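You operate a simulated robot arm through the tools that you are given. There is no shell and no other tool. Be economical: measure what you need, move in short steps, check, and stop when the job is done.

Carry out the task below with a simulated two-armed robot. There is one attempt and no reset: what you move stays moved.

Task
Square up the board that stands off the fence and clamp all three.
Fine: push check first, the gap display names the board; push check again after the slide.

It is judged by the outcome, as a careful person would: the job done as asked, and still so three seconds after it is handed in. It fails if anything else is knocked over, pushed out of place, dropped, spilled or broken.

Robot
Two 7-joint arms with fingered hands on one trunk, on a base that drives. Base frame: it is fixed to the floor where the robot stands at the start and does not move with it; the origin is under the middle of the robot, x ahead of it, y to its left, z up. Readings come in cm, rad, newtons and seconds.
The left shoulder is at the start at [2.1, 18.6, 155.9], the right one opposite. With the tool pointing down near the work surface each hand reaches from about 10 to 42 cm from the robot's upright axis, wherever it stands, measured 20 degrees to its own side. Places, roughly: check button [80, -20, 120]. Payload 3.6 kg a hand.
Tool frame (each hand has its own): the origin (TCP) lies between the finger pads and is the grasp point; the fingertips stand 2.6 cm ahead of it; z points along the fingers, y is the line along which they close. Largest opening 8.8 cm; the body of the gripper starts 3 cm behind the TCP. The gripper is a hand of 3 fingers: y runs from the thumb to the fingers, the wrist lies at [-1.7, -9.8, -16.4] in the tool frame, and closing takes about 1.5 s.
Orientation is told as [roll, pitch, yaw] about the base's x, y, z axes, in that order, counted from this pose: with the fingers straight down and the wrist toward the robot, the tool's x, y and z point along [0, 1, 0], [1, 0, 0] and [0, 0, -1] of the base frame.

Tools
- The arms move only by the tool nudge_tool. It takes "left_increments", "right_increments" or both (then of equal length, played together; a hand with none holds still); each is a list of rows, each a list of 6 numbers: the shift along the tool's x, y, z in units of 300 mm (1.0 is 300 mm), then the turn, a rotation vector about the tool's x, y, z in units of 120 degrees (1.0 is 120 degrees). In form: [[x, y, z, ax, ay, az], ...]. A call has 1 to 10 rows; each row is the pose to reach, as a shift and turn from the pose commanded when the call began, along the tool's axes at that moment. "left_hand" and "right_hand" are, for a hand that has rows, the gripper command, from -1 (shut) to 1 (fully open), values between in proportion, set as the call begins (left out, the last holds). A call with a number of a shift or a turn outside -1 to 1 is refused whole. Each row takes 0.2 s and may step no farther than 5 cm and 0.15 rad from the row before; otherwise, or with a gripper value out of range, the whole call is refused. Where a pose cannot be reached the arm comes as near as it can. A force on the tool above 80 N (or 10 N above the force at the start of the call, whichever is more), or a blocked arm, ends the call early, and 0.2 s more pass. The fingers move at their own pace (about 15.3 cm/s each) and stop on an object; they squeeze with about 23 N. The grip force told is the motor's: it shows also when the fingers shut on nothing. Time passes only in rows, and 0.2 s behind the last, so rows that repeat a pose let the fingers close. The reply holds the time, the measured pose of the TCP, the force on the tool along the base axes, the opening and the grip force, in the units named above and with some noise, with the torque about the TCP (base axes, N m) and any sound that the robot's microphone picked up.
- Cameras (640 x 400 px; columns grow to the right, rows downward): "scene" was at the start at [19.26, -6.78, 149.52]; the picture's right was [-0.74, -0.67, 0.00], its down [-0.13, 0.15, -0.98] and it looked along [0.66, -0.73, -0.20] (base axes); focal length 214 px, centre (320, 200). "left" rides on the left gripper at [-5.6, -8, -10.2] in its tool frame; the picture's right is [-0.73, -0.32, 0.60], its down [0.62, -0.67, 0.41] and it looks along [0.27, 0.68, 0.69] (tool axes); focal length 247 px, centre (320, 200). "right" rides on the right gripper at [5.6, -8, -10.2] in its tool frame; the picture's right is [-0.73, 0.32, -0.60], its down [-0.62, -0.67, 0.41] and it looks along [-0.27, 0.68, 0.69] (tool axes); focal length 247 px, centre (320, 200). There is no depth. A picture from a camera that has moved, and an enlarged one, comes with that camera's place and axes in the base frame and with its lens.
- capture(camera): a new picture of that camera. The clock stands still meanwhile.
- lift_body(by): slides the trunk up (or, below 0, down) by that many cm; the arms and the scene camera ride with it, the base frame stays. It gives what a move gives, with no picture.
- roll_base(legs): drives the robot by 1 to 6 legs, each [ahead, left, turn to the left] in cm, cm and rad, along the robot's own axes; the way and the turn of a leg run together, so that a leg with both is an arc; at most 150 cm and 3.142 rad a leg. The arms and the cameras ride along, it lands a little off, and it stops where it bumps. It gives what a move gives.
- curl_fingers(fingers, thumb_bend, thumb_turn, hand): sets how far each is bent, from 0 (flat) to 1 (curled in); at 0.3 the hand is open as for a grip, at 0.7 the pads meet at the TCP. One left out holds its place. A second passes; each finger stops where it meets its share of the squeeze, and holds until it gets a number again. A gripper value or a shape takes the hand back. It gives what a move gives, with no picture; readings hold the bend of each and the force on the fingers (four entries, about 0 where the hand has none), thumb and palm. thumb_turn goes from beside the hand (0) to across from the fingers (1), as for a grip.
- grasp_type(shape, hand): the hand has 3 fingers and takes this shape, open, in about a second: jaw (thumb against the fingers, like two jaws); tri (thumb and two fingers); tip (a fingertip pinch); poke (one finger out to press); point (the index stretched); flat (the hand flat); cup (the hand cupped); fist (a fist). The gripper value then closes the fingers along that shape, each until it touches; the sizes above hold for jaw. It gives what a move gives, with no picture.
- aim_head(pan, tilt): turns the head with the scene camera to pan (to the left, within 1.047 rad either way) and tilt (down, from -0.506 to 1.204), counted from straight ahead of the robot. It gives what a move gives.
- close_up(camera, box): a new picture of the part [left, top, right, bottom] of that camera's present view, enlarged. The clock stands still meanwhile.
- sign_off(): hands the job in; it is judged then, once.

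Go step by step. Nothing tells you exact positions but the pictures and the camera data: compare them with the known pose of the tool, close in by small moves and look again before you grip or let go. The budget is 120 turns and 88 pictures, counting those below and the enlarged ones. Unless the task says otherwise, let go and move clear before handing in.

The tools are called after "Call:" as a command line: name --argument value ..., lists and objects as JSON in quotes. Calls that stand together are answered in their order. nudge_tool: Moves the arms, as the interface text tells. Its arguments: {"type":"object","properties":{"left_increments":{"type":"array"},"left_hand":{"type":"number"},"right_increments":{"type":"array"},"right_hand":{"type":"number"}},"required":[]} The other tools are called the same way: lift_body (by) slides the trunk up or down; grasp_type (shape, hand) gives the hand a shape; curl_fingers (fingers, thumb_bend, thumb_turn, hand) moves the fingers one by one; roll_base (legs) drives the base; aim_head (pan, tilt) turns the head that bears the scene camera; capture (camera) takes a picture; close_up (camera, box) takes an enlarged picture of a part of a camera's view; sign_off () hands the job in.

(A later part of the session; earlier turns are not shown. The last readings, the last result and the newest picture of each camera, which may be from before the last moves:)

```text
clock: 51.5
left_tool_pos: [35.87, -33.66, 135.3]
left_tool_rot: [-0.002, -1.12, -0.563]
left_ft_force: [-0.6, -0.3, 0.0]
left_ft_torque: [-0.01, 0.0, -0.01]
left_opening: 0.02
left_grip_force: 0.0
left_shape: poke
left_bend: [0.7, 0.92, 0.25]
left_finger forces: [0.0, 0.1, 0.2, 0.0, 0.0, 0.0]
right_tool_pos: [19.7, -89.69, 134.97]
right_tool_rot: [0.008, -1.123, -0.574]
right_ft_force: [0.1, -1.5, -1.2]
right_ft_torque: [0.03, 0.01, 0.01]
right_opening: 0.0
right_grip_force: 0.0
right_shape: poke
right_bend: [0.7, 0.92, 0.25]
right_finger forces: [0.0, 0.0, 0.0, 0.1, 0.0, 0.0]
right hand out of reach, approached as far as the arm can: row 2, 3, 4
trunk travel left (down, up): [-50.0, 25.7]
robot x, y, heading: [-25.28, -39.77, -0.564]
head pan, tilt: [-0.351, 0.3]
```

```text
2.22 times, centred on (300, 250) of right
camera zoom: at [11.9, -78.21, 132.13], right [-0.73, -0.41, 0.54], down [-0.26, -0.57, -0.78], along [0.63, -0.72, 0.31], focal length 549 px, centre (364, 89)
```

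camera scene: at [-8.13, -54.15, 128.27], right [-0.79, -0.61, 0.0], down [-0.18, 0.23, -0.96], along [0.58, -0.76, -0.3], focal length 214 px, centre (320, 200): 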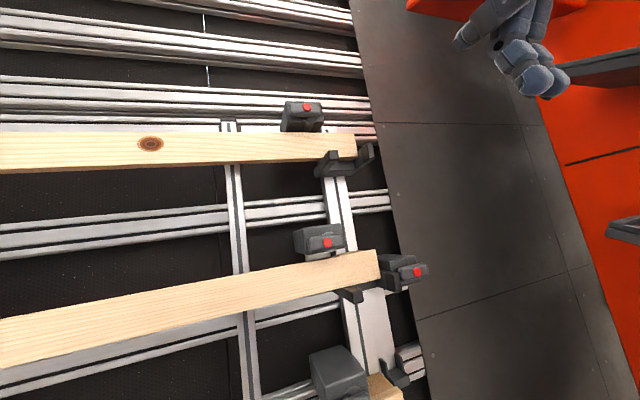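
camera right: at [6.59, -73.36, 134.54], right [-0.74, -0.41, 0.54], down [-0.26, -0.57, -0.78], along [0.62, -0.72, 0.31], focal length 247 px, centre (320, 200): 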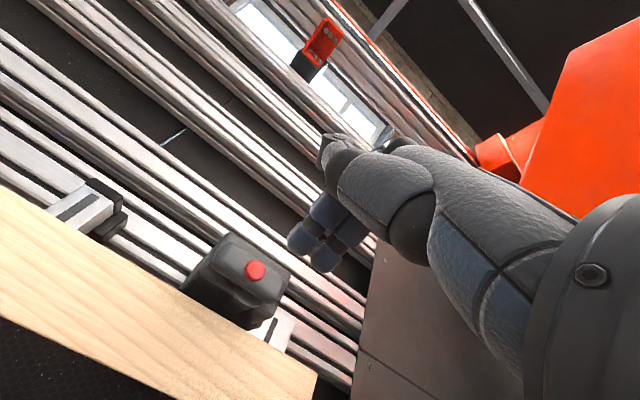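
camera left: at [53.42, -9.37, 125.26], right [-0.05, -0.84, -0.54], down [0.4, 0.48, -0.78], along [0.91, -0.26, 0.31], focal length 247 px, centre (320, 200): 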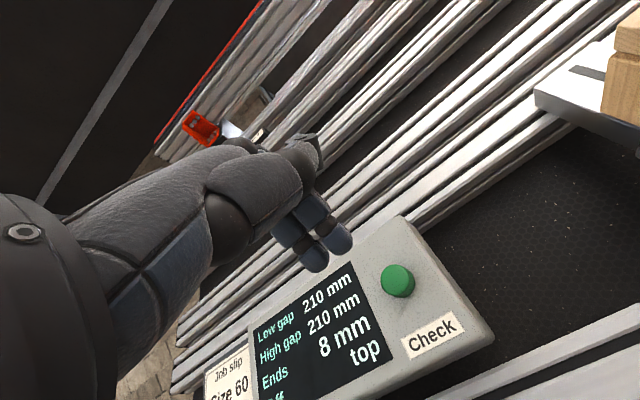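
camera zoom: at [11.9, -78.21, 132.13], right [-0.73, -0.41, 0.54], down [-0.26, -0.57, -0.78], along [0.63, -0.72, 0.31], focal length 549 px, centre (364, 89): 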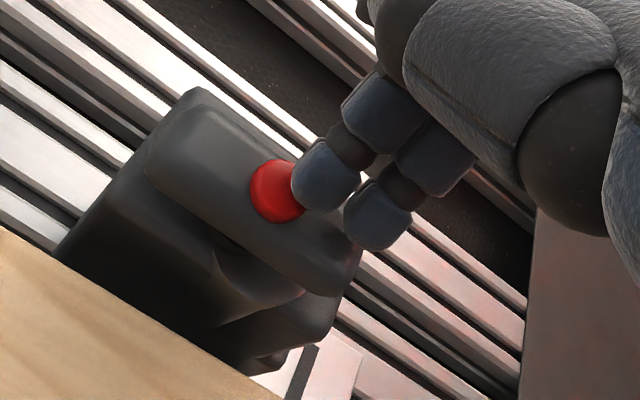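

The arm is at its limit here. I back off, raise the trunk 10 cm and drive 5 cm nearer.

Call:
nudge_tool --right_increments '[[0, 0, -0.13, 0, 0, 0], [0, 0, -0.26, 0, 0, 0], [0, 0, -0.4, 0, 0, 0]]'

Call:
lift_body --by 10

Call:
roll_base --legs '[[5, 0, 0]]'

```text
clock: 52.3
left_tool_pos: [35.75, -33.61, 135.33]
left_tool_rot: [-0.003, -1.123, -0.564]
left_ft_force: [0.0, -0.2, 0.2]
left_ft_torque: [0.0, 0.01, -0.01]
left_opening: 0.02
left_grip_force: 0.1
left_shape: poke
left_bend: [0.7, 0.92, 0.25]
left_finger forces: [0.1, 0.0, 0.0, 0.0, 0.0, 0.0]
right_tool_pos: [10.2, -83.81, 140.21]
right_tool_rot: [0.008, -1.125, -0.574]
right_ft_force: [-0.3, 1.5, 1.1]
right_ft_torque: [0.02, -0.02, -0.01]
right_opening: 0.0
right_grip_force: 0.1
right_shape: poke
right_bend: [0.7, 0.92, 0.25]
right_finger forces: [0.0, 0.0, 0.1, 0.0, 0.0, 0.0]
trunk travel left (down, up): [-50.0, 25.7]
robot x, y, heading: [-25.16, -39.66, -0.569]
head pan, tilt: [-0.351, 0.3]
```

```text
clock: 53.6
left_tool_pos: [35.87, -33.78, 145.26]
left_tool_rot: [-0.004, -1.122, -0.563]
left_ft_force: [-0.2, 0.3, 0.4]
left_ft_torque: [0.0, 0.0, 0.01]
left_opening: 0.01
left_grip_force: 0.0
left_shape: poke
left_bend: [0.7, 0.92, 0.25]
left_finger forces: [0.0, 0.0, 0.1, 0.0, 0.0, 0.0]
right_tool_pos: [10.42, -83.72, 150.1]
right_tool_rot: [0.009, -1.123, -0.574]
right_ft_force: [0.0, -0.2, -0.2]
right_ft_torque: [-0.01, -0.03, -0.01]
right_opening: 0.0
right_grip_force: 0.1
right_shape: poke
right_bend: [0.7, 0.92, 0.25]
right_finger forces: [0.0, 0.0, 0.0, 0.1, 0.0, 0.1]
trunk travel left (down, up): [-60.0, 15.7]
robot x, y, heading: [-25.09, -38.97, -0.571]
head pan, tilt: [-0.351, 0.3]
```

```text
clock: 54.4
left_tool_pos: [36.66, -34.19, 145.03]
left_tool_rot: [-0.004, -1.119, -0.564]
left_ft_force: [-0.7, -0.5, 0.6]
left_ft_torque: [0.0, 0.0, 0.0]
left_opening: 0.01
left_grip_force: 0.0
left_shape: poke
left_bend: [0.7, 0.92, 0.25]
left_finger forces: [0.0, 0.1, 0.0, 0.0, 0.0, 0.0]
right_tool_pos: [11.0, -84.26, 150.18]
right_tool_rot: [0.011, -1.121, -0.575]
right_ft_force: [0.6, 0.4, 0.0]
right_ft_torque: [0.03, 0.0, -0.01]
right_opening: 0.0
right_grip_force: 0.0
right_shape: poke
right_bend: [0.7, 0.92, 0.25]
right_finger forces: [0.0, 0.0, 0.1, 0.0, 0.0, 0.0]
trunk travel left (down, up): [-60.0, 15.7]
robot x, y, heading: [-24.62, -40.16, -0.569]
head pan, tilt: [-0.351, 0.3]
stopped in leg 1: the robot was blocked; the commanded pose is now the measured one
```

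Call:
nudge_tool --right_increments '[[0.01, -0.1, 0.06, 0, 0, 0], [0.02, -0.2, 0.13, 0, 0, 0], [0.033, -0.313, 0.2, 0, 0, 0], [0.033, -0.313, 0.33, 0, 0, 0], [0.033, -0.313, 0.44, 0, 0, 0], [0.033, -0.313, 0.5, 0, 0, 0]]'

Call:
close_up --camera "right" --box '[180, 160, 420, 340]'

```text
clock: 55.8
left_tool_pos: [36.59, -34.14, 145.15]
left_tool_rot: [-0.003, -1.121, -0.567]
left_ft_force: [0.2, 0.0, -0.7]
left_ft_torque: [0.02, 0.04, 0.02]
left_opening: 0.0
left_grip_force: 0.0
left_shape: poke
left_bend: [0.7, 0.92, 0.25]
left_finger forces: [0.0, 0.1, 0.1, 0.1, 0.1, 0.1]
right_tool_pos: [15.33, -89.83, 138.69]
right_tool_rot: [0.012, -1.122, -0.577]
right_ft_force: [1.3, -0.2, -0.9]
right_ft_torque: [-0.02, -0.01, -0.02]
right_opening: 0.01
right_grip_force: 0.1
right_shape: poke
right_bend: [0.7, 0.92, 0.25]
right_finger forces: [0.0, 0.2, 0.1, 0.1, 0.0, 0.0]
right hand out of reach, approached as far as the arm can: row 4, 5, 6
trunk travel left (down, up): [-60.0, 15.7]
robot x, y, heading: [-24.57, -39.87, -0.567]
head pan, tilt: [-0.351, 0.3]
```

```text
2.22 times, centred on (300, 250) of right
camera zoom: at [7.64, -78.34, 135.89], right [-0.73, -0.41, 0.54], down [-0.26, -0.57, -0.78], along [0.63, -0.72, 0.31], focal length 549 px, centre (364, 89)
```

zoom: 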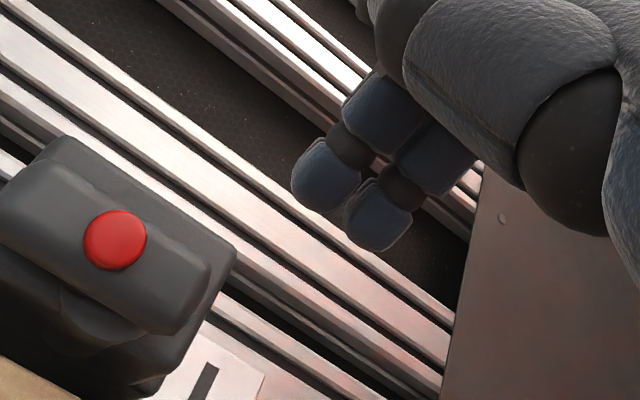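

Raising the trunk made the reach worse. I'll retract, lower again and shift the base left so the arm reaches outward as the left one did.

Call:
nudge_tool --right_increments '[[0, 0.05, -0.12, 0, 0, 0], [0, 0.1, -0.24, 0, 0, 0], [0, 0.1, -0.36, 0, 0, 0]]'

Call:
roll_base --legs '[[0, 14, 0]]'

Call:
lift_body --by -12

```text
clock: 56.6
left_tool_pos: [36.49, -34.08, 145.33]
left_tool_rot: [-0.003, -1.124, -0.567]
left_ft_force: [-0.6, -0.1, 0.4]
left_ft_torque: [0.01, 0.02, -0.03]
left_opening: 0.0
left_grip_force: 0.2
left_shape: poke
left_bend: [0.7, 0.92, 0.25]
left_finger forces: [0.0, 0.0, 0.0, 0.0, 0.1, 0.1]
right_tool_pos: [8.09, -85.34, 146.0]
right_tool_rot: [0.012, -1.124, -0.576]
right_ft_force: [0.8, 0.2, 0.4]
right_ft_torque: [-0.01, -0.03, 0.01]
right_opening: 0.0
right_grip_force: 0.1
right_shape: poke
right_bend: [0.7, 0.92, 0.25]
right_finger forces: [0.0, 0.0, 0.0, 0.1, 0.0, 0.0]
trunk travel left (down, up): [-60.0, 15.7]
robot x, y, heading: [-24.59, -40.22, -0.568]
head pan, tilt: [-0.351, 0.3]
```

```text
clock: 57.9
left_tool_pos: [44.07, -22.14, 145.24]
left_tool_rot: [-0.005, -1.123, -0.566]
left_ft_force: [-0.6, -0.6, 0.9]
left_ft_torque: [0.01, 0.03, -0.02]
left_opening: 0.0
left_grip_force: 0.0
left_shape: poke
left_bend: [0.7, 0.92, 0.25]
left_finger forces: [0.0, 0.0, 0.0, 0.0, 0.0, 0.1]
right_tool_pos: [15.75, -73.46, 145.95]
right_tool_rot: [0.01, -1.121, -0.576]
right_ft_force: [-0.5, 0.4, 0.5]
right_ft_torque: [0.01, 0.03, -0.02]
right_opening: 0.01
right_grip_force: 0.0
right_shape: poke
right_bend: [0.7, 0.92, 0.25]
right_finger forces: [0.0, 0.0, 0.1, 0.0, 0.0, 0.0]
trunk travel left (down, up): [-60.0, 15.7]
robot x, y, heading: [-16.98, -28.0, -0.567]
head pan, tilt: [-0.351, 0.3]
```

```text
clock: 59.4
left_tool_pos: [43.97, -22.14, 133.26]
left_tool_rot: [-0.004, -1.123, -0.568]
left_ft_force: [0.4, -0.2, 1.0]
left_ft_torque: [0.02, -0.03, 0.0]
left_opening: 0.01
left_grip_force: 0.0
left_shape: poke
left_bend: [0.7, 0.92, 0.25]
left_finger forces: [0.0, 0.1, 0.0, 0.0, 0.1, 0.1]
right_tool_pos: [15.78, -73.44, 134.02]
right_tool_rot: [0.011, -1.123, -0.575]
right_ft_force: [0.3, 0.4, 1.0]
right_ft_torque: [0.0, 0.0, 0.02]
right_opening: 0.02
right_grip_force: 0.0
right_shape: poke
right_bend: [0.7, 0.92, 0.25]
right_finger forces: [0.0, 0.0, 0.0, 0.1, 0.0, 0.0]
trunk travel left (down, up): [-48.0, 27.7]
robot x, y, heading: [-16.89, -27.74, -0.567]
head pan, tilt: [-0.351, 0.3]
```

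Call:
nudge_tool --right_increments '[[-0.12, 0.07, 0.03, 0, 0, 0], [-0.24, 0.14, 0.06, 0, 0, 0], [-0.36, 0.2, 0.13, 0, 0, 0], [-0.36, 0.2, 0.2, 0, 0, 0], [-0.36, 0.2, 0.27, 0, 0, 0]]'

Call:
close_up --camera "right" --box '[180, 160, 420, 340]'

```text
clock: 60.6
left_tool_pos: [44.07, -22.31, 133.25]
left_tool_rot: [-0.002, -1.122, -0.566]
left_ft_force: [0.9, -0.4, 0.1]
left_ft_torque: [0.01, -0.02, 0.02]
left_opening: 0.03
left_grip_force: 0.0
left_shape: poke
left_bend: [0.7, 0.92, 0.25]
left_finger forces: [0.1, 0.0, 0.0, 0.1, 0.1, 0.1]
right_tool_pos: [18.46, -88.21, 135.64]
right_tool_rot: [0.01, -1.122, -0.579]
right_ft_force: [0.1, 0.6, -0.2]
right_ft_torque: [-0.07, -0.02, 0.01]
right_opening: 0.01
right_grip_force: 0.0
right_shape: poke
right_bend: [0.7, 0.92, 0.25]
right_finger forces: [0.0, 0.1, 0.0, 0.1, 0.0, 0.0]
trunk travel left (down, up): [-48.0, 27.7]
robot x, y, heading: [-17.1, -28.1, -0.57]
head pan, tilt: [-0.351, 0.3]
```

```text
2.22 times, centred on (300, 250) of right
camera zoom: at [10.81, -76.56, 132.87], right [-0.73, -0.41, 0.54], down [-0.26, -0.57, -0.78], along [0.62, -0.72, 0.31], focal length 549 px, centre (364, 89)
```

zoom: 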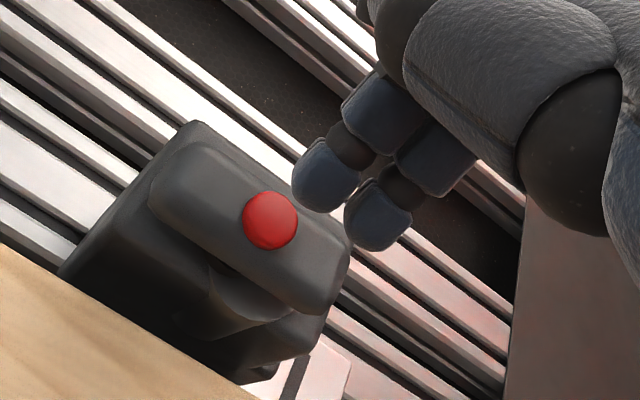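

Call:
nudge_tool --right_increments '[[0, 0, 0.05, 0, 0, 0], [0, 0, 0.08, 0, 0, 0], [0, 0, 0.095, 0, 0, 0], [0, 0, 0.11, 0, 0, 0]]'

Call:
close_up --camera "right" --box '[180, 160, 420, 340]'

```text
clock: 61.6
left_tool_pos: [43.74, -21.7, 133.49]
left_tool_rot: [-0.005, -1.128, -0.565]
left_ft_force: [0.3, 0.6, -0.8]
left_ft_torque: [0.01, 0.02, -0.03]
left_opening: 0.0
left_grip_force: 0.0
left_shape: poke
left_bend: [0.7, 0.92, 0.25]
left_finger forces: [0.0, 0.0, 0.1, 0.0, 0.0, 0.0]
right_tool_pos: [20.42, -89.2, 134.68]
right_tool_rot: [0.01, -1.129, -0.577]
right_ft_force: [-23.0, 15.9, 8.4]
right_ft_torque: [0.08, 0.25, -0.37]
right_opening: 0.01
right_grip_force: 0.1
right_shape: poke
right_bend: [0.7, 0.92, 0.25]
right_finger forces: [0.1, 28.8, 0.0, 0.0, 0.1, 0.1]
trunk travel left (down, up): [-48.0, 27.7]
robot x, y, heading: [-17.02, -28.15, -0.573]
head pan, tilt: [-0.351, 0.3]
```

```text
2.22 times, centred on (300, 250) of right
camera zoom: at [12.69, -77.73, 131.89], right [-0.74, -0.4, 0.54], down [-0.26, -0.57, -0.78], along [0.62, -0.71, 0.32], focal length 549 px, centre (364, 89)
```

zoom: 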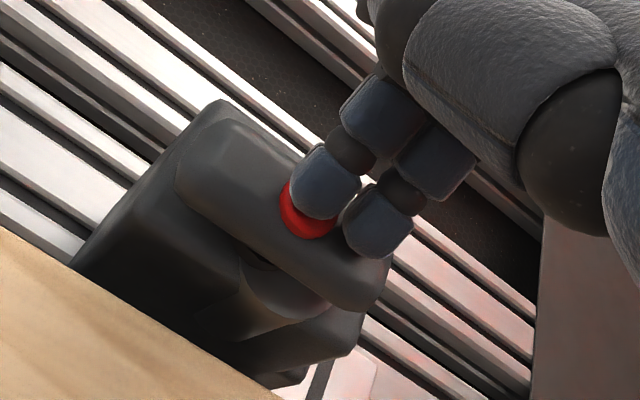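

Pressing the red spot with 29 N shows no obvious motion. I'll retract and look at the mechanism more closely.

Call:
nudge_tool --right_increments '[[0, 0, -0.1, 0, 0, 0], [0, 0, -0.24, 0, 0, 0], [0, 0, -0.36, 0, 0, 0]]'

Call:
capture --camera "right"

Call:
aim_head --pan -0.7 --tilt 0.6

Call:
capture --camera "scene"

```text
clock: 62.4
left_tool_pos: [44.09, -22.17, 133.23]
left_tool_rot: [-0.002, -1.123, -0.567]
left_ft_force: [0.2, 0.4, 0.5]
left_ft_torque: [0.01, 0.01, 0.0]
left_opening: 0.0
left_grip_force: 0.0
left_shape: poke
left_bend: [0.7, 0.92, 0.25]
left_finger forces: [0.0, 0.0, 0.0, 0.0, 0.0, 0.0]
right_tool_pos: [12.48, -84.34, 138.92]
right_tool_rot: [0.009, -1.121, -0.578]
right_ft_force: [1.1, -0.1, 0.5]
right_ft_torque: [0.03, 0.0, 0.0]
right_opening: 0.01
right_grip_force: 0.1
right_shape: poke
right_bend: [0.7, 0.92, 0.25]
right_finger forces: [0.0, 0.0, 0.0, 0.0, 0.0, 0.0]
trunk travel left (down, up): [-48.0, 27.7]
robot x, y, heading: [-17.04, -28.08, -0.567]
head pan, tilt: [-0.351, 0.3]
```

```text
25 pictures are left
camera right: at [4.82, -72.76, 136.13], right [-0.73, -0.41, 0.54], down [-0.26, -0.57, -0.78], along [0.62, -0.72, 0.31], focal length 247 px, centre (320, 200)
```

right: 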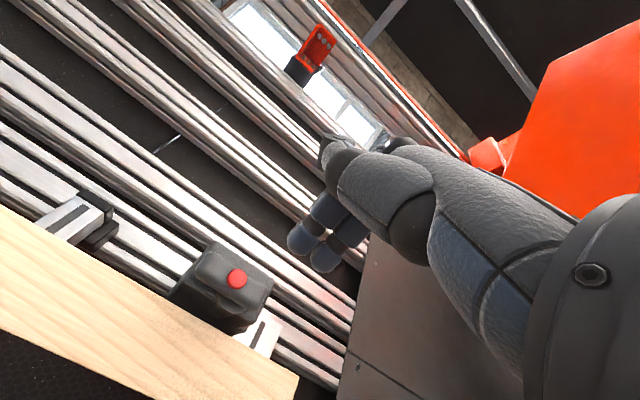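

```text
clock: 63.3
left_tool_pos: [44.13, -22.14, 133.2]
left_tool_rot: [-0.004, -1.122, -0.566]
left_ft_force: [1.2, -0.7, -0.3]
left_ft_torque: [0.02, 0.03, -0.02]
left_opening: 0.0
left_grip_force: 0.0
left_shape: poke
left_bend: [0.7, 0.92, 0.25]
left_finger forces: [0.0, 0.0, 0.0, 0.0, 0.0, 0.1]
right_tool_pos: [12.55, -84.27, 139.03]
right_tool_rot: [0.01, -1.121, -0.575]
right_ft_force: [0.7, 0.5, -0.4]
right_ft_torque: [0.0, -0.01, 0.01]
right_opening: 0.01
right_grip_force: 0.1
right_shape: poke
right_bend: [0.7, 0.92, 0.25]
right_finger forces: [0.0, 0.1, 0.1, 0.0, 0.1, 0.0]
trunk travel left (down, up): [-48.0, 27.7]
robot x, y, heading: [-17.02, -27.87, -0.563]
head pan, tilt: [-0.7, 0.6]
```

```text
24 pictures are left
camera scene: at [-2.85, -43.67, 123.45], right [-0.95, -0.3, 0.0], down [-0.17, 0.54, -0.83], along [0.25, -0.79, -0.56], focal length 214 px, centre (320, 200)
```

scene: 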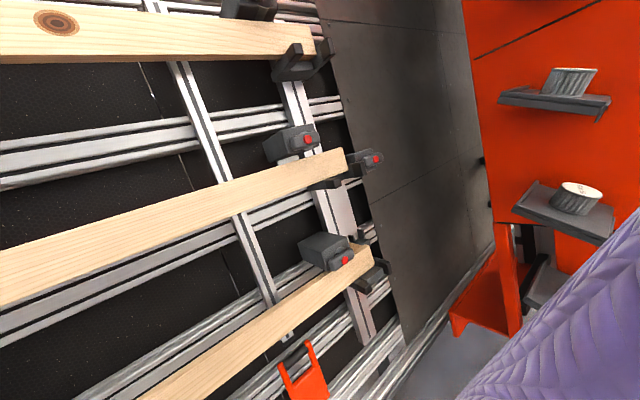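

Call:
close_up --camera "scene" --box '[250, 105, 400, 205]'

Call:
close_up --camera "scene" --box '[270, 205, 420, 305]'

Call:
close_up --camera "right" --box '[140, 220, 300, 340]'

```text
4.00 times, centred on (325, 155) of scene
camera zoom: at [-2.85, -43.67, 123.45], right [-0.95, -0.3, 0.0], down [-0.17, 0.54, -0.83], along [0.25, -0.79, -0.56], focal length 858 px, centre (300, 380)
```

zoom: 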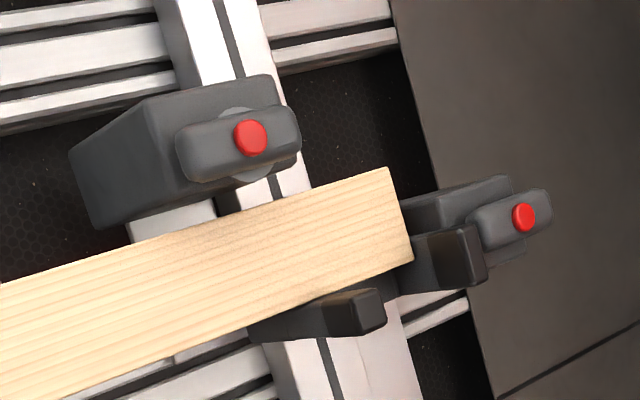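

```text
4.00 times, centred on (345, 255) of scene
camera zoom: at [-2.85, -43.67, 123.45], right [-0.95, -0.3, 0.0], down [-0.17, 0.54, -0.83], along [0.25, -0.79, -0.56], focal length 858 px, centre (220, -20)
```

zoom: 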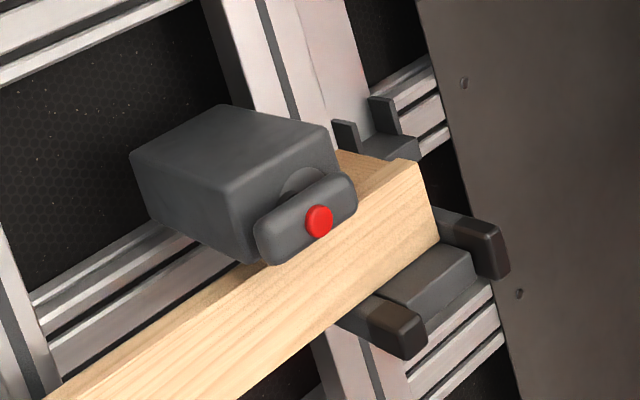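

```text
3.33 times, centred on (220, 280) of right
camera zoom: at [4.85, -72.76, 136.13], right [-0.73, -0.41, 0.54], down [-0.26, -0.57, -0.78], along [0.62, -0.72, 0.31], focal length 823 px, centre (653, -67)
```

zoom: 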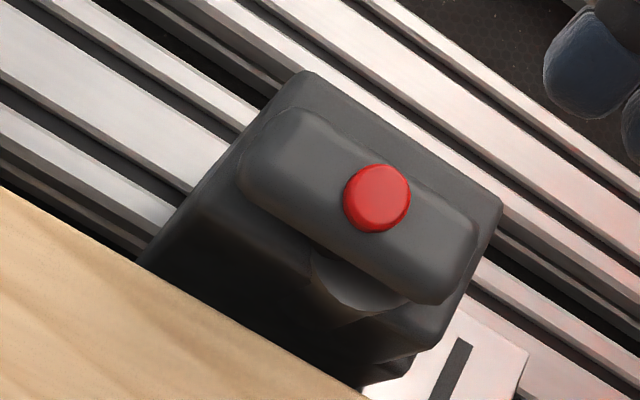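

The clamps look like T-handles (bar on a round hub with a red cap), so likely quarter-turn. I'll switch the right hand to jaw and grip the top clamp's bar.

Call:
grasp_type --hand "right" --shape "jaw"

Call:
nudge_tool --right_increments '[[0.01, 0, 0.12, 0, 0, 0], [0.02, 0.003, 0.22, 0, 0, 0], [0.02, 0.003, 0.3, 0, 0, 0]]' --right_hand 0.4

Call:
capture --camera "right"

```text
clock: 64.2
left_tool_pos: [44.28, -22.26, 133.34]
left_tool_rot: [-0.003, -1.121, -0.567]
left_ft_force: [-0.2, 0.0, 0.3]
left_ft_torque: [-0.01, 0.01, 0.03]
left_opening: 0.0
left_grip_force: 0.1
left_shape: poke
left_bend: [0.7, 0.92, 0.25]
left_finger forces: [0.0, 0.1, 0.0, 0.1, 0.1, 0.1]
right_tool_pos: [12.63, -84.09, 138.93]
right_tool_rot: [0.011, -1.123, -0.576]
right_ft_force: [-0.1, 0.5, 0.5]
right_ft_torque: [-0.01, 0.04, 0.03]
right_opening: 8.81
right_grip_force: 0.1
right_shape: jaw
right_bend: [0.3, 0.3, 0.97]
right_finger forces: [0.0, 0.0, 0.1, 0.0, 0.0, 0.0]
trunk travel left (down, up): [-48.0, 27.7]
robot x, y, heading: [-16.9, -27.89, -0.565]
head pan, tilt: [-0.7, 0.6]
```

```text
clock: 65.0
left_tool_pos: [44.31, -22.18, 133.19]
left_tool_rot: [-0.003, -1.122, -0.564]
left_ft_force: [-0.7, -0.4, 0.6]
left_ft_torque: [-0.05, 0.02, 0.02]
left_opening: 0.0
left_grip_force: 0.0
left_shape: poke
left_bend: [0.7, 0.92, 0.25]
left_finger forces: [0.0, 0.0, 0.0, 0.0, 0.0, 0.0]
right_tool_pos: [20.1, -88.15, 135.14]
right_tool_rot: [0.013, -1.121, -0.578]
right_ft_force: [0.3, 0.9, -0.2]
right_ft_torque: [-0.01, 0.01, -0.01]
right_opening: 6.2
right_grip_force: 0.1
right_shape: jaw
right_bend: [0.35, 0.56, 0.99]
right_finger forces: [0.1, 0.1, 0.1, 0.0, 0.0, 0.1]
trunk travel left (down, up): [-48.0, 27.7]
robot x, y, heading: [-17.04, -28.28, -0.564]
head pan, tilt: [-0.7, 0.6]
```

```text
20 pictures are left
camera right: at [12.31, -76.58, 132.34], right [-0.73, -0.41, 0.54], down [-0.26, -0.57, -0.78], along [0.62, -0.72, 0.31], focal length 247 px, centre (320, 200)
```

right: 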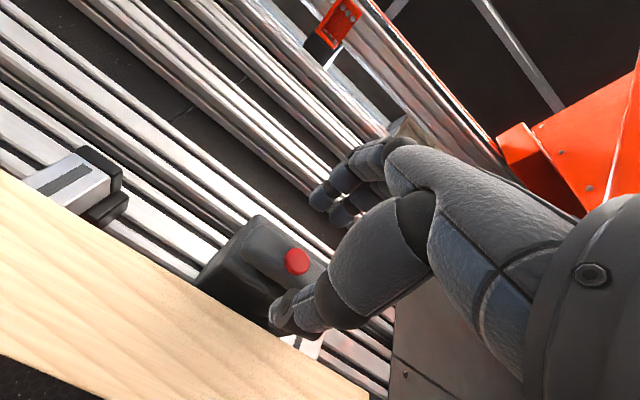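

Call:
nudge_tool --right_increments '[[-0.006, -0.003, 0.06, 0, 0, 0], [-0.006, -0.003, 0.113, 0, 0, 0]]'

Call:
nudge_tool --right_increments '[[0, 0, 0, 0, 0, 0], [0, 0, 0, 0, 0, 0], [0, 0, 0, 0, 0, 0], [0, 0, 0, 0, 0, 0], [0, 0, 0, 0, 0, 0], [0, 0, 0, 0, 0, 0]]' --right_hand -1

Call:
close_up --camera "right" --box '[180, 160, 420, 340]'

```text
clock: 65.6
left_tool_pos: [44.09, -22.05, 133.19]
left_tool_rot: [-0.003, -1.122, -0.565]
left_ft_force: [-0.3, 0.4, 0.3]
left_ft_torque: [-0.01, 0.02, 0.03]
left_opening: 0.0
left_grip_force: 0.2
left_shape: poke
left_bend: [0.7, 0.92, 0.25]
left_finger forces: [0.1, 0.0, 0.0, 0.0, 0.1, 0.0]
right_tool_pos: [22.33, -89.85, 133.78]
right_tool_rot: [0.011, -1.124, -0.576]
right_ft_force: [0.3, 0.2, -0.3]
right_ft_torque: [0.0, 0.04, 0.04]
right_opening: 6.2
right_grip_force: 0.0
right_shape: jaw
right_bend: [0.35, 0.56, 0.99]
right_finger forces: [0.0, 0.0, 0.0, 0.0, 0.0, 0.0]
trunk travel left (down, up): [-48.0, 27.7]
robot x, y, heading: [-16.92, -28.24, -0.564]
head pan, tilt: [-0.7, 0.6]
```

```text
clock: 67.0
left_tool_pos: [44.17, -22.25, 133.25]
left_tool_rot: [-0.003, -1.122, -0.564]
left_ft_force: [-0.6, 0.4, -0.1]
left_ft_torque: [-0.02, 0.0, 0.01]
left_opening: 0.01
left_grip_force: 0.1
left_shape: poke
left_bend: [0.7, 0.92, 0.25]
left_finger forces: [0.1, 0.0, 0.0, 0.0, 0.0, 0.0]
right_tool_pos: [22.37, -89.81, 133.81]
right_tool_rot: [0.01, -1.122, -0.577]
right_ft_force: [1.0, 0.7, -0.8]
right_ft_torque: [0.04, 0.02, 0.0]
right_opening: 2.29
right_grip_force: 22.8
right_shape: jaw
right_bend: [0.58, 0.73, 1.0]
right_finger forces: [11.2, 9.0, 0.0, 0.0, 21.3, 0.0]
trunk travel left (down, up): [-48.0, 27.7]
robot x, y, heading: [-16.56, -28.11, -0.567]
head pan, tilt: [-0.7, 0.6]
```

```text
2.22 times, centred on (300, 250) of right
camera zoom: at [14.6, -78.36, 130.99], right [-0.73, -0.41, 0.54], down [-0.26, -0.57, -0.78], along [0.63, -0.72, 0.31], focal length 549 px, centre (364, 89)
```

zoom: 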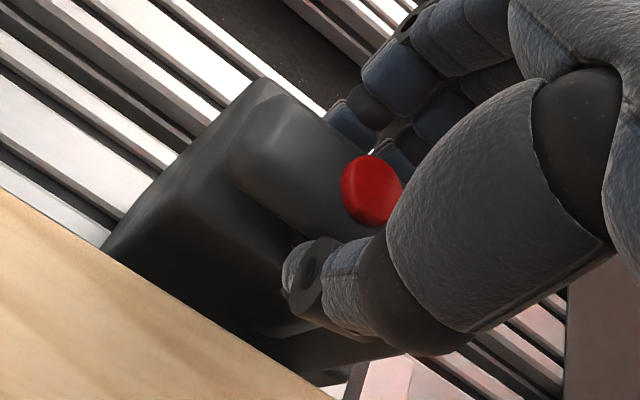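

The bar is gripped (2.3 cm). Try a small clockwise twist and read the torque.

Call:
nudge_tool --right_increments '[[0, 0, 0, 0, 0, 0.05], [0, 0, 0, 0, 0, 0.1], [0, 0, 0, 0, 0, 0.15]]'

```text
clock: 67.8
left_tool_pos: [44.09, -22.18, 133.22]
left_tool_rot: [-0.002, -1.122, -0.565]
left_ft_force: [0.5, 0.6, 0.3]
left_ft_torque: [0.0, 0.0, 0.0]
left_opening: 0.0
left_grip_force: 0.1
left_shape: poke
left_bend: [0.7, 0.92, 0.25]
left_finger forces: [0.0, 0.1, 0.0, 0.1, 0.1, 0.1]
right_tool_pos: [22.35, -89.93, 133.76]
right_tool_rot: [0.581, -1.026, -1.22]
right_ft_force: [-0.9, 0.9, -1.9]
right_ft_torque: [-0.05, 0.05, 0.04]
right_opening: 2.29
right_grip_force: 22.8
right_shape: jaw
right_bend: [0.58, 0.73, 1.0]
right_finger forces: [6.4, 14.4, 0.1, 0.1, 22.8, 0.0]
trunk travel left (down, up): [-48.0, 27.7]
robot x, y, heading: [-16.75, -28.1, -0.569]
head pan, tilt: [-0.7, 0.6]
```

Call:
nudge_tool --right_increments '[[0, 0, 0, 0, 0, 0.065], [0, 0, 0, 0, 0, 0.13], [0, 0, 0, 0, 0, 0.195], [0, 0, 0, 0, 0, 0.26], [0, 0, 0, 0, 0, 0.325]]'

Call:
close_up --camera "right" --box '[180, 160, 420, 340]'

```text
clock: 69.0
left_tool_pos: [44.1, -22.29, 133.26]
left_tool_rot: [-0.002, -1.123, -0.567]
left_ft_force: [0.4, 1.0, 0.4]
left_ft_torque: [0.02, -0.02, 0.0]
left_opening: 0.0
left_grip_force: 0.0
left_shape: poke
left_bend: [0.7, 0.92, 0.25]
left_finger forces: [0.0, 0.1, 0.0, 0.0, 0.0, 0.0]
right_tool_pos: [22.09, -89.94, 133.62]
right_tool_rot: [1.051, -0.505, -1.867]
right_ft_force: [-3.2, -0.9, -4.5]
right_ft_torque: [-0.06, 0.09, -0.19]
right_opening: 2.29
right_grip_force: 23.1
right_shape: jaw
right_bend: [0.58, 0.73, 1.0]
right_finger forces: [7.9, 14.7, 0.1, 0.0, 22.7, 0.1]
trunk travel left (down, up): [-48.0, 27.7]
robot x, y, heading: [-17.29, -27.86, -0.566]
head pan, tilt: [-0.7, 0.6]
```

```text
2.22 times, centred on (300, 250) of right
camera zoom: at [19.75, -76.94, 138.4], right [-0.98, -0.17, -0.14], down [0.11, 0.2, -0.97], along [0.19, -0.97, -0.17], focal length 549 px, centre (364, 89)
```

zoom: 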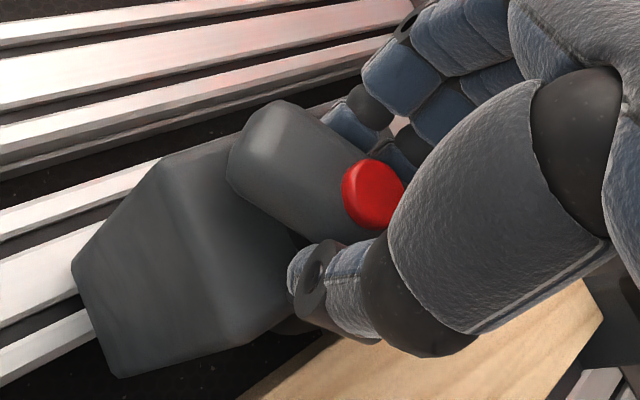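

The bar turns with the hand. Continue to a quarter turn and watch the torque.

Call:
nudge_tool --right_increments '[[0, 0, 0, 0, 0, 0.065], [0, 0, 0, 0, 0, 0.13], [0, 0, 0, 0, 0, 0.195], [0, 0, 0, 0, 0, 0.26]]'

```text
clock: 70.0
left_tool_pos: [43.96, -22.2, 133.24]
left_tool_rot: [0.001, -1.122, -0.566]
left_ft_force: [0.1, 0.5, 0.2]
left_ft_torque: [0.02, 0.01, 0.02]
left_opening: 0.02
left_grip_force: 0.0
left_shape: poke
left_bend: [0.7, 0.92, 0.25]
left_finger forces: [0.0, 0.1, 0.1, 0.0, 0.0, 0.1]
right_tool_pos: [22.15, -90.08, 133.58]
right_tool_rot: [1.119, -0.022, -2.125]
right_ft_force: [-9.6, 1.4, -11.9]
right_ft_torque: [0.05, 0.32, -0.28]
right_opening: 2.27
right_grip_force: 23.0
right_shape: jaw
right_bend: [0.58, 0.73, 1.0]
right_finger forces: [7.5, 18.7, 0.0, 0.0, 22.1, 0.0]
trunk travel left (down, up): [-48.0, 27.7]
robot x, y, heading: [-16.98, -28.2, -0.563]
head pan, tilt: [-0.7, 0.6]
```

Call:
aim_head --pan -0.6 --tilt 0.3

Call:
close_up --camera "scene" --box '[240, 50, 420, 200]'

```text
clock: 70.8
left_tool_pos: [43.94, -22.19, 133.3]
left_tool_rot: [0.0, -1.123, -0.571]
left_ft_force: [0.0, -0.2, -0.8]
left_ft_torque: [-0.03, -0.03, -0.01]
left_opening: 0.01
left_grip_force: 0.1
left_shape: poke
left_bend: [0.7, 0.92, 0.25]
left_finger forces: [0.1, 0.0, 0.1, 0.0, 0.0, 0.0]
right_tool_pos: [22.14, -89.93, 133.63]
right_tool_rot: [1.121, -0.022, -2.122]
right_ft_force: [-10.8, 2.4, -14.7]
right_ft_torque: [0.1, 0.38, -0.3]
right_opening: 2.25
right_grip_force: 23.1
right_shape: jaw
right_bend: [0.58, 0.73, 1.0]
right_finger forces: [7.3, 19.3, 0.1, 0.0, 22.3, 0.0]
trunk travel left (down, up): [-48.0, 27.7]
robot x, y, heading: [-17.03, -28.07, -0.57]
head pan, tilt: [-0.6, 0.3]
```

```text
2.67 times, centred on (330, 125) of scene
camera zoom: at [-1.94, -43.92, 126.18], right [-0.92, -0.39, 0.0], down [-0.12, 0.27, -0.95], along [0.37, -0.88, -0.3], focal length 572 px, centre (293, 400)
```

zoom: 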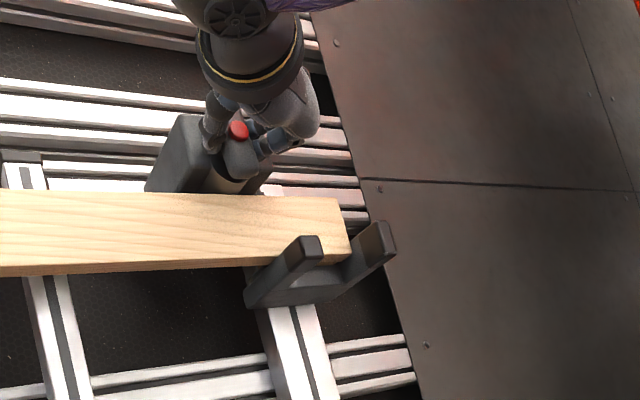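

Call:
nudge_tool --right_increments '[[0, 0, 0, 0, 0, 0.05], [0, 0, 0, 0, 0, 0.09]]'

```text
clock: 71.4
left_tool_pos: [44.42, -22.16, 133.05]
left_tool_rot: [-0.005, -1.119, -0.564]
left_ft_force: [0.8, 0.3, 0.3]
left_ft_torque: [0.02, 0.01, 0.01]
left_opening: 0.0
left_grip_force: 0.1
left_shape: poke
left_bend: [0.7, 0.92, 0.25]
left_finger forces: [0.0, 0.0, 0.0, 0.1, 0.0, 0.0]
right_tool_pos: [22.32, -90.36, 134.26]
right_tool_rot: [1.1, 0.144, -2.2]
right_ft_force: [3.7, 6.9, -27.5]
right_ft_torque: [-0.01, 0.34, -0.01]
right_opening: 2.05
right_grip_force: 23.4
right_shape: jaw
right_bend: [0.59, 0.69, 1.0]
right_finger forces: [0.1, 16.3, 0.0, 0.0, 24.6, 0.0]
right hand out of reach, approached as far as the arm can: row 1, 2
trunk travel left (down, up): [-48.0, 27.7]
robot x, y, heading: [-16.94, -27.65, -0.569]
head pan, tilt: [-0.6, 0.3]
```

Now release, back off and look at the handle.

Call:
nudge_tool --right_increments '[[0, 0, 0, 0, 0, -0.04], [0, 0, 0, 0, 0, -0.04], [0, 0, 0, 0, 0, -0.04], [0, 0, -0.12, 0, 0, -0.04], [0, 0, -0.26, 0, 0, -0.04], [0, 0, -0.4, 0, 0, -0.04]]' --right_hand 0.4

Call:
close_up --camera "scene" --box '[240, 50, 420, 200]'

```text
clock: 72.8
left_tool_pos: [44.01, -22.1, 133.4]
left_tool_rot: [-0.004, -1.125, -0.567]
left_ft_force: [0.1, 0.1, -0.6]
left_ft_torque: [0.0, -0.04, 0.02]
left_opening: 0.0
left_grip_force: 0.1
left_shape: poke
left_bend: [0.7, 0.92, 0.25]
left_finger forces: [0.1, 0.1, 0.0, 0.0, 0.1, 0.1]
right_tool_pos: [12.46, -84.58, 140.18]
right_tool_rot: [1.122, 0.072, -2.168]
right_ft_force: [-0.8, 0.6, 0.4]
right_ft_torque: [0.0, -0.02, 0.0]
right_opening: 6.11
right_grip_force: 0.2
right_shape: jaw
right_bend: [0.36, 0.56, 0.99]
right_finger forces: [0.1, 0.1, 0.0, 0.0, 0.0, 0.0]
trunk travel left (down, up): [-48.0, 27.7]
robot x, y, heading: [-17.06, -28.25, -0.568]
head pan, tilt: [-0.6, 0.3]
```

```text
2.67 times, centred on (330, 125) of scene
camera zoom: at [-1.95, -43.77, 126.22], right [-0.92, -0.39, 0.0], down [-0.12, 0.27, -0.96], along [0.38, -0.88, -0.3], focal length 572 px, centre (293, 400)
```

zoom: 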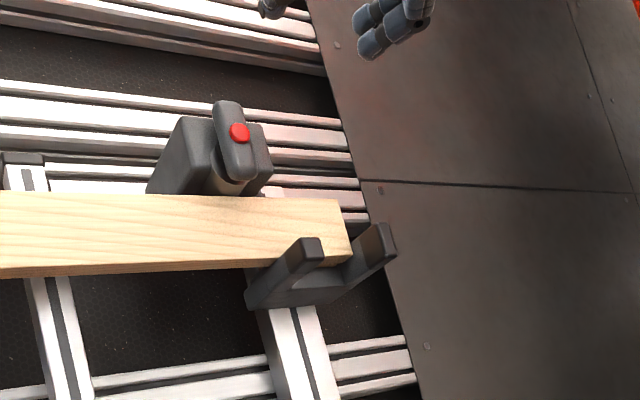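

The top handle is now turned upright (clamped). I untwist the hand and lower/back the robot to repeat the same motion on the middle clamp.

Call:
nudge_tool --right_increments '[[0, 0, -0.02, 0, 0, -0.07], [0, 0, -0.04, 0, 0, -0.14], [0, 0, -0.04, 0, 0, -0.21], [0, 0, -0.04, 0, 0, -0.28], [0, 0, -0.04, 0, 0, -0.35], [0, 0, -0.04, 0, 0, -0.42], [0, 0, -0.04, 0, 0, -0.49], [0, 0, -0.04, 0, 0, -0.56], [0, 0, -0.04, 0, 0, -0.63], [0, 0, -0.04, 0, 0, -0.7]]'

Call:
roll_base --legs '[[-11.7, 0, 0]]'

Call:
lift_body --by -24.3

Call:
nudge_tool --right_increments '[[0, 0, 0, 0, 0, -0.045], [0, 0, 0, 0, 0, -0.085]]'

```text
clock: 75.0
left_tool_pos: [44.13, -22.23, 133.17]
left_tool_rot: [-0.001, -1.122, -0.565]
left_ft_force: [-0.1, 0.1, 0.0]
left_ft_torque: [-0.02, 0.0, 0.02]
left_opening: 0.02
left_grip_force: 0.0
left_shape: poke
left_bend: [0.7, 0.92, 0.25]
left_finger forces: [0.1, 0.0, 0.1, 0.0, 0.0, 0.0]
right_tool_pos: [11.82, -84.26, 140.58]
right_tool_rot: [0.358, -1.092, -0.962]
right_ft_force: [-0.3, -0.4, -0.3]
right_ft_torque: [0.0, 0.02, -0.02]
right_opening: 6.14
right_grip_force: 0.0
right_shape: jaw
right_bend: [0.36, 0.56, 0.99]
right_finger forces: [0.0, 0.0, 0.0, 0.1, 0.1, 0.0]
trunk travel left (down, up): [-48.0, 27.7]
robot x, y, heading: [-16.93, -27.83, -0.567]
head pan, tilt: [-0.6, 0.3]
```

```text
clock: 76.2
left_tool_pos: [34.1, -15.85, 133.39]
left_tool_rot: [-0.002, -1.123, -0.567]
left_ft_force: [0.8, 0.7, 0.4]
left_ft_torque: [-0.02, 0.01, 0.0]
left_opening: 0.0
left_grip_force: 0.1
left_shape: poke
left_bend: [0.7, 0.92, 0.25]
left_finger forces: [0.0, 0.0, 0.0, 0.0, 0.1, 0.0]
right_tool_pos: [1.63, -77.81, 140.59]
right_tool_rot: [0.363, -1.092, -0.97]
right_ft_force: [-0.6, 0.0, -0.2]
right_ft_torque: [0.02, 0.0, 0.01]
right_opening: 6.15
right_grip_force: 0.0
right_shape: jaw
right_bend: [0.36, 0.56, 0.99]
right_finger forces: [0.0, 0.1, 0.0, 0.0, 0.0, 0.0]
trunk travel left (down, up): [-48.0, 27.7]
robot x, y, heading: [-26.64, -21.53, -0.569]
head pan, tilt: [-0.6, 0.3]
```

```text
clock: 78.7
left_tool_pos: [34.25, -15.92, 108.98]
left_tool_rot: [-0.004, -1.122, -0.567]
left_ft_force: [-1.0, 0.1, 0.8]
left_ft_torque: [0.0, -0.03, -0.01]
left_opening: 0.0
left_grip_force: 0.0
left_shape: poke
left_bend: [0.7, 0.92, 0.25]
left_finger forces: [0.0, 0.1, 0.0, 0.1, 0.0, 0.0]
right_tool_pos: [1.9, -77.89, 116.29]
right_tool_rot: [0.362, -1.089, -0.969]
right_ft_force: [0.0, 0.6, 0.1]
right_ft_torque: [0.03, -0.01, 0.03]
right_opening: 6.09
right_grip_force: 0.0
right_shape: jaw
right_bend: [0.36, 0.56, 0.99]
right_finger forces: [0.1, 0.0, 0.0, 0.0, 0.0, 0.1]
trunk travel left (down, up): [-23.7, 52.0]
robot x, y, heading: [-26.89, -21.28, -0.571]
head pan, tilt: [-0.6, 0.3]
```

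```text
clock: 79.3
left_tool_pos: [34.13, -15.99, 109.02]
left_tool_rot: [-0.003, -1.122, -0.566]
left_ft_force: [0.3, 0.0, -0.9]
left_ft_torque: [0.01, 0.01, 0.02]
left_opening: 0.0
left_grip_force: 0.0
left_shape: poke
left_bend: [0.7, 0.92, 0.25]
left_finger forces: [0.0, 0.1, 0.1, 0.1, 0.0, 0.0]
right_tool_pos: [1.79, -77.97, 116.21]
right_tool_rot: [0.01, -1.122, -0.575]
right_ft_force: [-0.2, -0.3, -0.5]
right_ft_torque: [0.02, -0.04, 0.0]
right_opening: 6.12
right_grip_force: 0.1
right_shape: jaw
right_bend: [0.36, 0.56, 0.99]
right_finger forces: [0.1, 0.0, 0.1, 0.1, 0.0, 0.0]
trunk travel left (down, up): [-23.7, 52.0]
robot x, y, heading: [-27.09, -21.56, -0.569]
head pan, tilt: [-0.6, 0.3]
```

Call:
nudge_tool --right_increments '[[0.015, -0.01, 0.12, 0, 0, 0], [0.037, -0.027, 0.24, 0, 0, 0], [0.037, -0.027, 0.34, 0, 0, 0]]'

Call:
capture --camera "right"

```text
clock: 80.1
left_tool_pos: [34.22, -16.02, 108.85]
left_tool_rot: [-0.003, -1.122, -0.567]
left_ft_force: [0.7, -0.2, 0.2]
left_ft_torque: [0.02, -0.04, 0.02]
left_opening: 0.0
left_grip_force: 0.1
left_shape: poke
left_bend: [0.7, 0.92, 0.25]
left_finger forces: [0.0, 0.0, 0.0, 0.0, 0.0, 0.0]
right_tool_pos: [10.05, -81.7, 111.04]
right_tool_rot: [0.011, -1.123, -0.576]
right_ft_force: [-0.5, 0.3, -0.7]
right_ft_torque: [-0.02, -0.02, -0.03]
right_opening: 6.11
right_grip_force: 0.0
right_shape: jaw
right_bend: [0.36, 0.56, 0.99]
right_finger forces: [0.0, 0.0, 0.0, 0.0, 0.0, 0.0]
trunk travel left (down, up): [-23.7, 52.0]
robot x, y, heading: [-26.51, -21.76, -0.566]
head pan, tilt: [-0.6, 0.3]
```

```text
15 pictures are left
camera right: at [2.32, -70.27, 108.23], right [-0.73, -0.41, 0.54], down [-0.26, -0.57, -0.78], along [0.63, -0.72, 0.31], focal length 247 px, centre (320, 200)
```

right: 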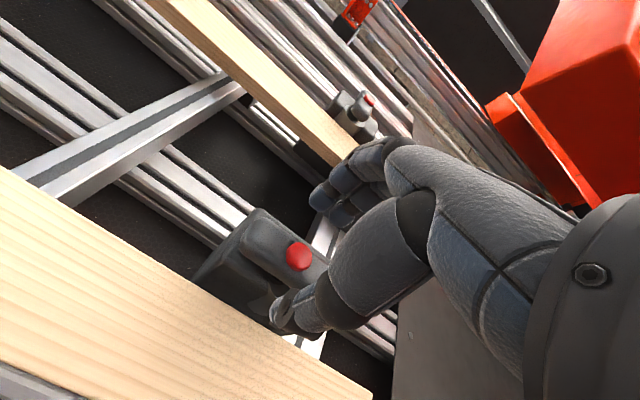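

Call:
nudge_tool --right_increments '[[-0.003, 0.006, 0.06, 0, 0, 0], [-0.003, 0.006, 0.113, 0, 0, 0]]'

Call:
nudge_tool --right_increments '[[0, 0, 0, 0, 0, 0], [0, 0, 0, 0, 0, 0], [0, 0, 0, 0, 0, 0], [0, 0, 0, 0, 0, 0], [0, 0, 0, 0, 0, 0], [0, 0, 0, 0, 0, 0]]' --right_hand -1

```text
clock: 80.7
left_tool_pos: [34.14, -15.87, 108.97]
left_tool_rot: [-0.005, -1.123, -0.567]
left_ft_force: [0.0, 1.0, 0.1]
left_ft_torque: [0.01, -0.02, -0.02]
left_opening: 0.01
left_grip_force: 0.1
left_shape: poke
left_bend: [0.7, 0.92, 0.25]
left_finger forces: [0.0, 0.1, 0.0, 0.1, 0.0, 0.0]
right_tool_pos: [12.57, -83.63, 109.79]
right_tool_rot: [0.01, -1.122, -0.576]
right_ft_force: [0.1, 0.4, 0.2]
right_ft_torque: [-0.03, 0.02, 0.02]
right_opening: 6.1
right_grip_force: 0.1
right_shape: jaw
right_bend: [0.36, 0.56, 0.99]
right_finger forces: [0.0, 0.1, 0.1, 0.0, 0.0, 0.0]
trunk travel left (down, up): [-23.7, 52.0]
robot x, y, heading: [-26.96, -21.89, -0.568]
head pan, tilt: [-0.6, 0.3]
```

```text
clock: 82.1
left_tool_pos: [34.11, -15.87, 109.02]
left_tool_rot: [-0.004, -1.124, -0.568]
left_ft_force: [0.3, 0.3, -0.8]
left_ft_torque: [0.02, -0.03, 0.02]
left_opening: 0.0
left_grip_force: 0.1
left_shape: poke
left_bend: [0.7, 0.92, 0.25]
left_finger forces: [0.0, 0.1, 0.0, 0.0, 0.1, 0.0]
right_tool_pos: [12.5, -83.62, 110.0]
right_tool_rot: [0.01, -1.125, -0.579]
right_ft_force: [-0.9, -3.8, 12.7]
right_ft_torque: [-0.26, -0.15, -0.07]
right_opening: 2.67
right_grip_force: 23.2
right_shape: jaw
right_bend: [0.63, 0.66, 0.98]
right_finger forces: [0.0, 30.8, 0.1, 0.1, 17.8, 0.0]
trunk travel left (down, up): [-23.7, 52.0]
robot x, y, heading: [-26.6, -21.21, -0.57]
head pan, tilt: [-0.6, 0.3]
```

Call:
close_up --camera "right" --box '[180, 160, 420, 340]'

```text
2.22 times, centred on (300, 250) of right
camera zoom: at [4.67, -71.95, 107.1], right [-0.74, -0.4, 0.54], down [-0.26, -0.57, -0.78], along [0.62, -0.72, 0.31], focal length 549 px, centre (364, 89)
```

zoom: 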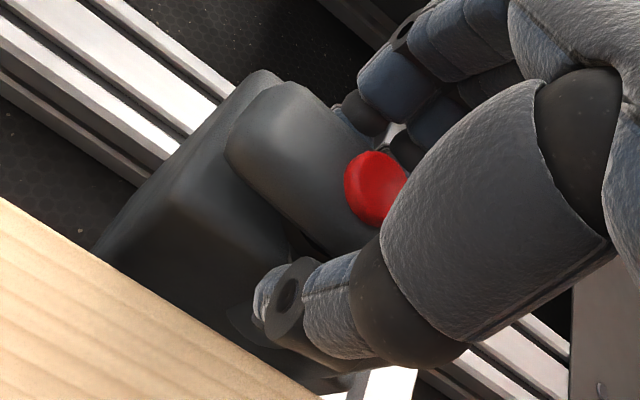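

The bar has already started to turn a little clockwise as I gripped; follow it with a twist and read forces.

Call:
nudge_tool --right_increments '[[0, 0, 0, 0, 0, 0.05], [0, 0, 0, 0, 0, 0.1], [0, 0, 0, 0, 0, 0.15], [0, 0, 0, 0, 0, 0.2]]'

```text
clock: 83.1
left_tool_pos: [34.13, -15.97, 109.14]
left_tool_rot: [0.0, -1.124, -0.571]
left_ft_force: [0.0, 0.2, 0.6]
left_ft_torque: [0.01, 0.01, 0.02]
left_opening: 0.01
left_grip_force: 0.1
left_shape: poke
left_bend: [0.7, 0.92, 0.25]
left_finger forces: [0.1, 0.1, 0.0, 0.1, 0.0, 0.1]
right_tool_pos: [12.15, -83.76, 109.75]
right_tool_rot: [0.711, -0.961, -1.379]
right_ft_force: [-10.0, -8.8, 6.4]
right_ft_torque: [-0.24, 0.09, -0.23]
right_opening: 2.68
right_grip_force: 22.8
right_shape: jaw
right_bend: [0.63, 0.66, 0.98]
right_finger forces: [0.0, 29.5, 0.0, 0.0, 18.4, 0.0]
trunk travel left (down, up): [-23.7, 52.0]
robot x, y, heading: [-26.8, -21.39, -0.569]
head pan, tilt: [-0.6, 0.3]
```

Call:
nudge_tool --right_increments '[[-0.007, 0.007, 0, 0, 0, 0.06], [-0.01, 0.01, 0, 0, 0, 0.12], [-0.01, 0.01, 0, 0, 0, 0.18], [-0.01, 0.01, 0, 0, 0, 0.24]]'

Call:
close_up --camera "right" --box '[180, 160, 420, 340]'

```text
clock: 84.1
left_tool_pos: [33.94, -15.9, 109.09]
left_tool_rot: [0.0, -1.125, -0.572]
left_ft_force: [0.2, -0.1, -0.6]
left_ft_torque: [-0.02, -0.01, 0.01]
left_opening: 0.02
left_grip_force: 0.0
left_shape: poke
left_bend: [0.7, 0.92, 0.25]
left_finger forces: [0.0, 0.1, 0.0, 0.1, 0.1, 0.0]
right_tool_pos: [12.11, -83.95, 109.74]
right_tool_rot: [1.029, -0.566, -1.821]
right_ft_force: [-16.8, -2.5, -3.6]
right_ft_torque: [-0.02, 0.33, -0.11]
right_opening: 2.83
right_grip_force: 23.2
right_shape: jaw
right_bend: [0.64, 0.64, 1.0]
right_finger forces: [0.0, 25.4, 0.1, 0.1, 21.1, 0.1]
trunk travel left (down, up): [-23.7, 52.0]
robot x, y, heading: [-26.93, -21.54, -0.568]
head pan, tilt: [-0.6, 0.3]
```

```text
2.22 times, centred on (300, 250) of right
camera zoom: at [9.44, -70.74, 113.93], right [-0.97, -0.2, -0.1], down [0.07, 0.15, -0.99], along [0.22, -0.97, -0.13], focal length 549 px, centre (364, 89)
```

zoom: 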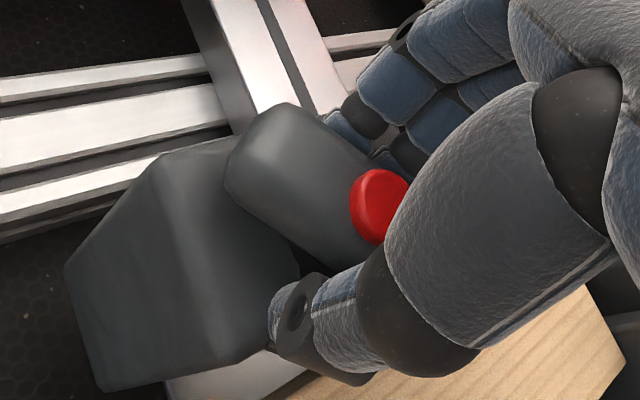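

Call:
nudge_tool --right_increments '[[-0.003, 0.003, 0, 0, 0, 0.065], [-0.005, 0.005, 0, 0, 0, 0.13], [-0.005, 0.005, 0, 0, 0, 0.195], [-0.005, 0.005, 0, 0, 0, 0.26], [-0.005, 0.005, 0, 0, 0, 0.3]]'

```text
clock: 85.3
left_tool_pos: [34.26, -15.97, 108.96]
left_tool_rot: [-0.002, -1.122, -0.569]
left_ft_force: [-0.5, -0.6, -0.8]
left_ft_torque: [0.01, 0.03, -0.01]
left_opening: 0.01
left_grip_force: 0.1
left_shape: poke
left_bend: [0.7, 0.92, 0.25]
left_finger forces: [0.1, 0.1, 0.0, 0.0, 0.0, 0.0]
right_tool_pos: [12.22, -84.01, 110.14]
right_tool_rot: [1.125, -0.013, -2.13]
right_ft_force: [-0.2, -6.2, -0.4]
right_ft_torque: [-0.48, 0.25, -0.12]
right_opening: 2.37
right_grip_force: 23.0
right_shape: jaw
right_bend: [0.66, 0.68, 1.0]
right_finger forces: [0.0, 27.1, 0.0, 0.0, 21.2, 0.0]
trunk travel left (down, up): [-23.7, 52.0]
robot x, y, heading: [-26.98, -21.84, -0.571]
head pan, tilt: [-0.6, 0.3]
```

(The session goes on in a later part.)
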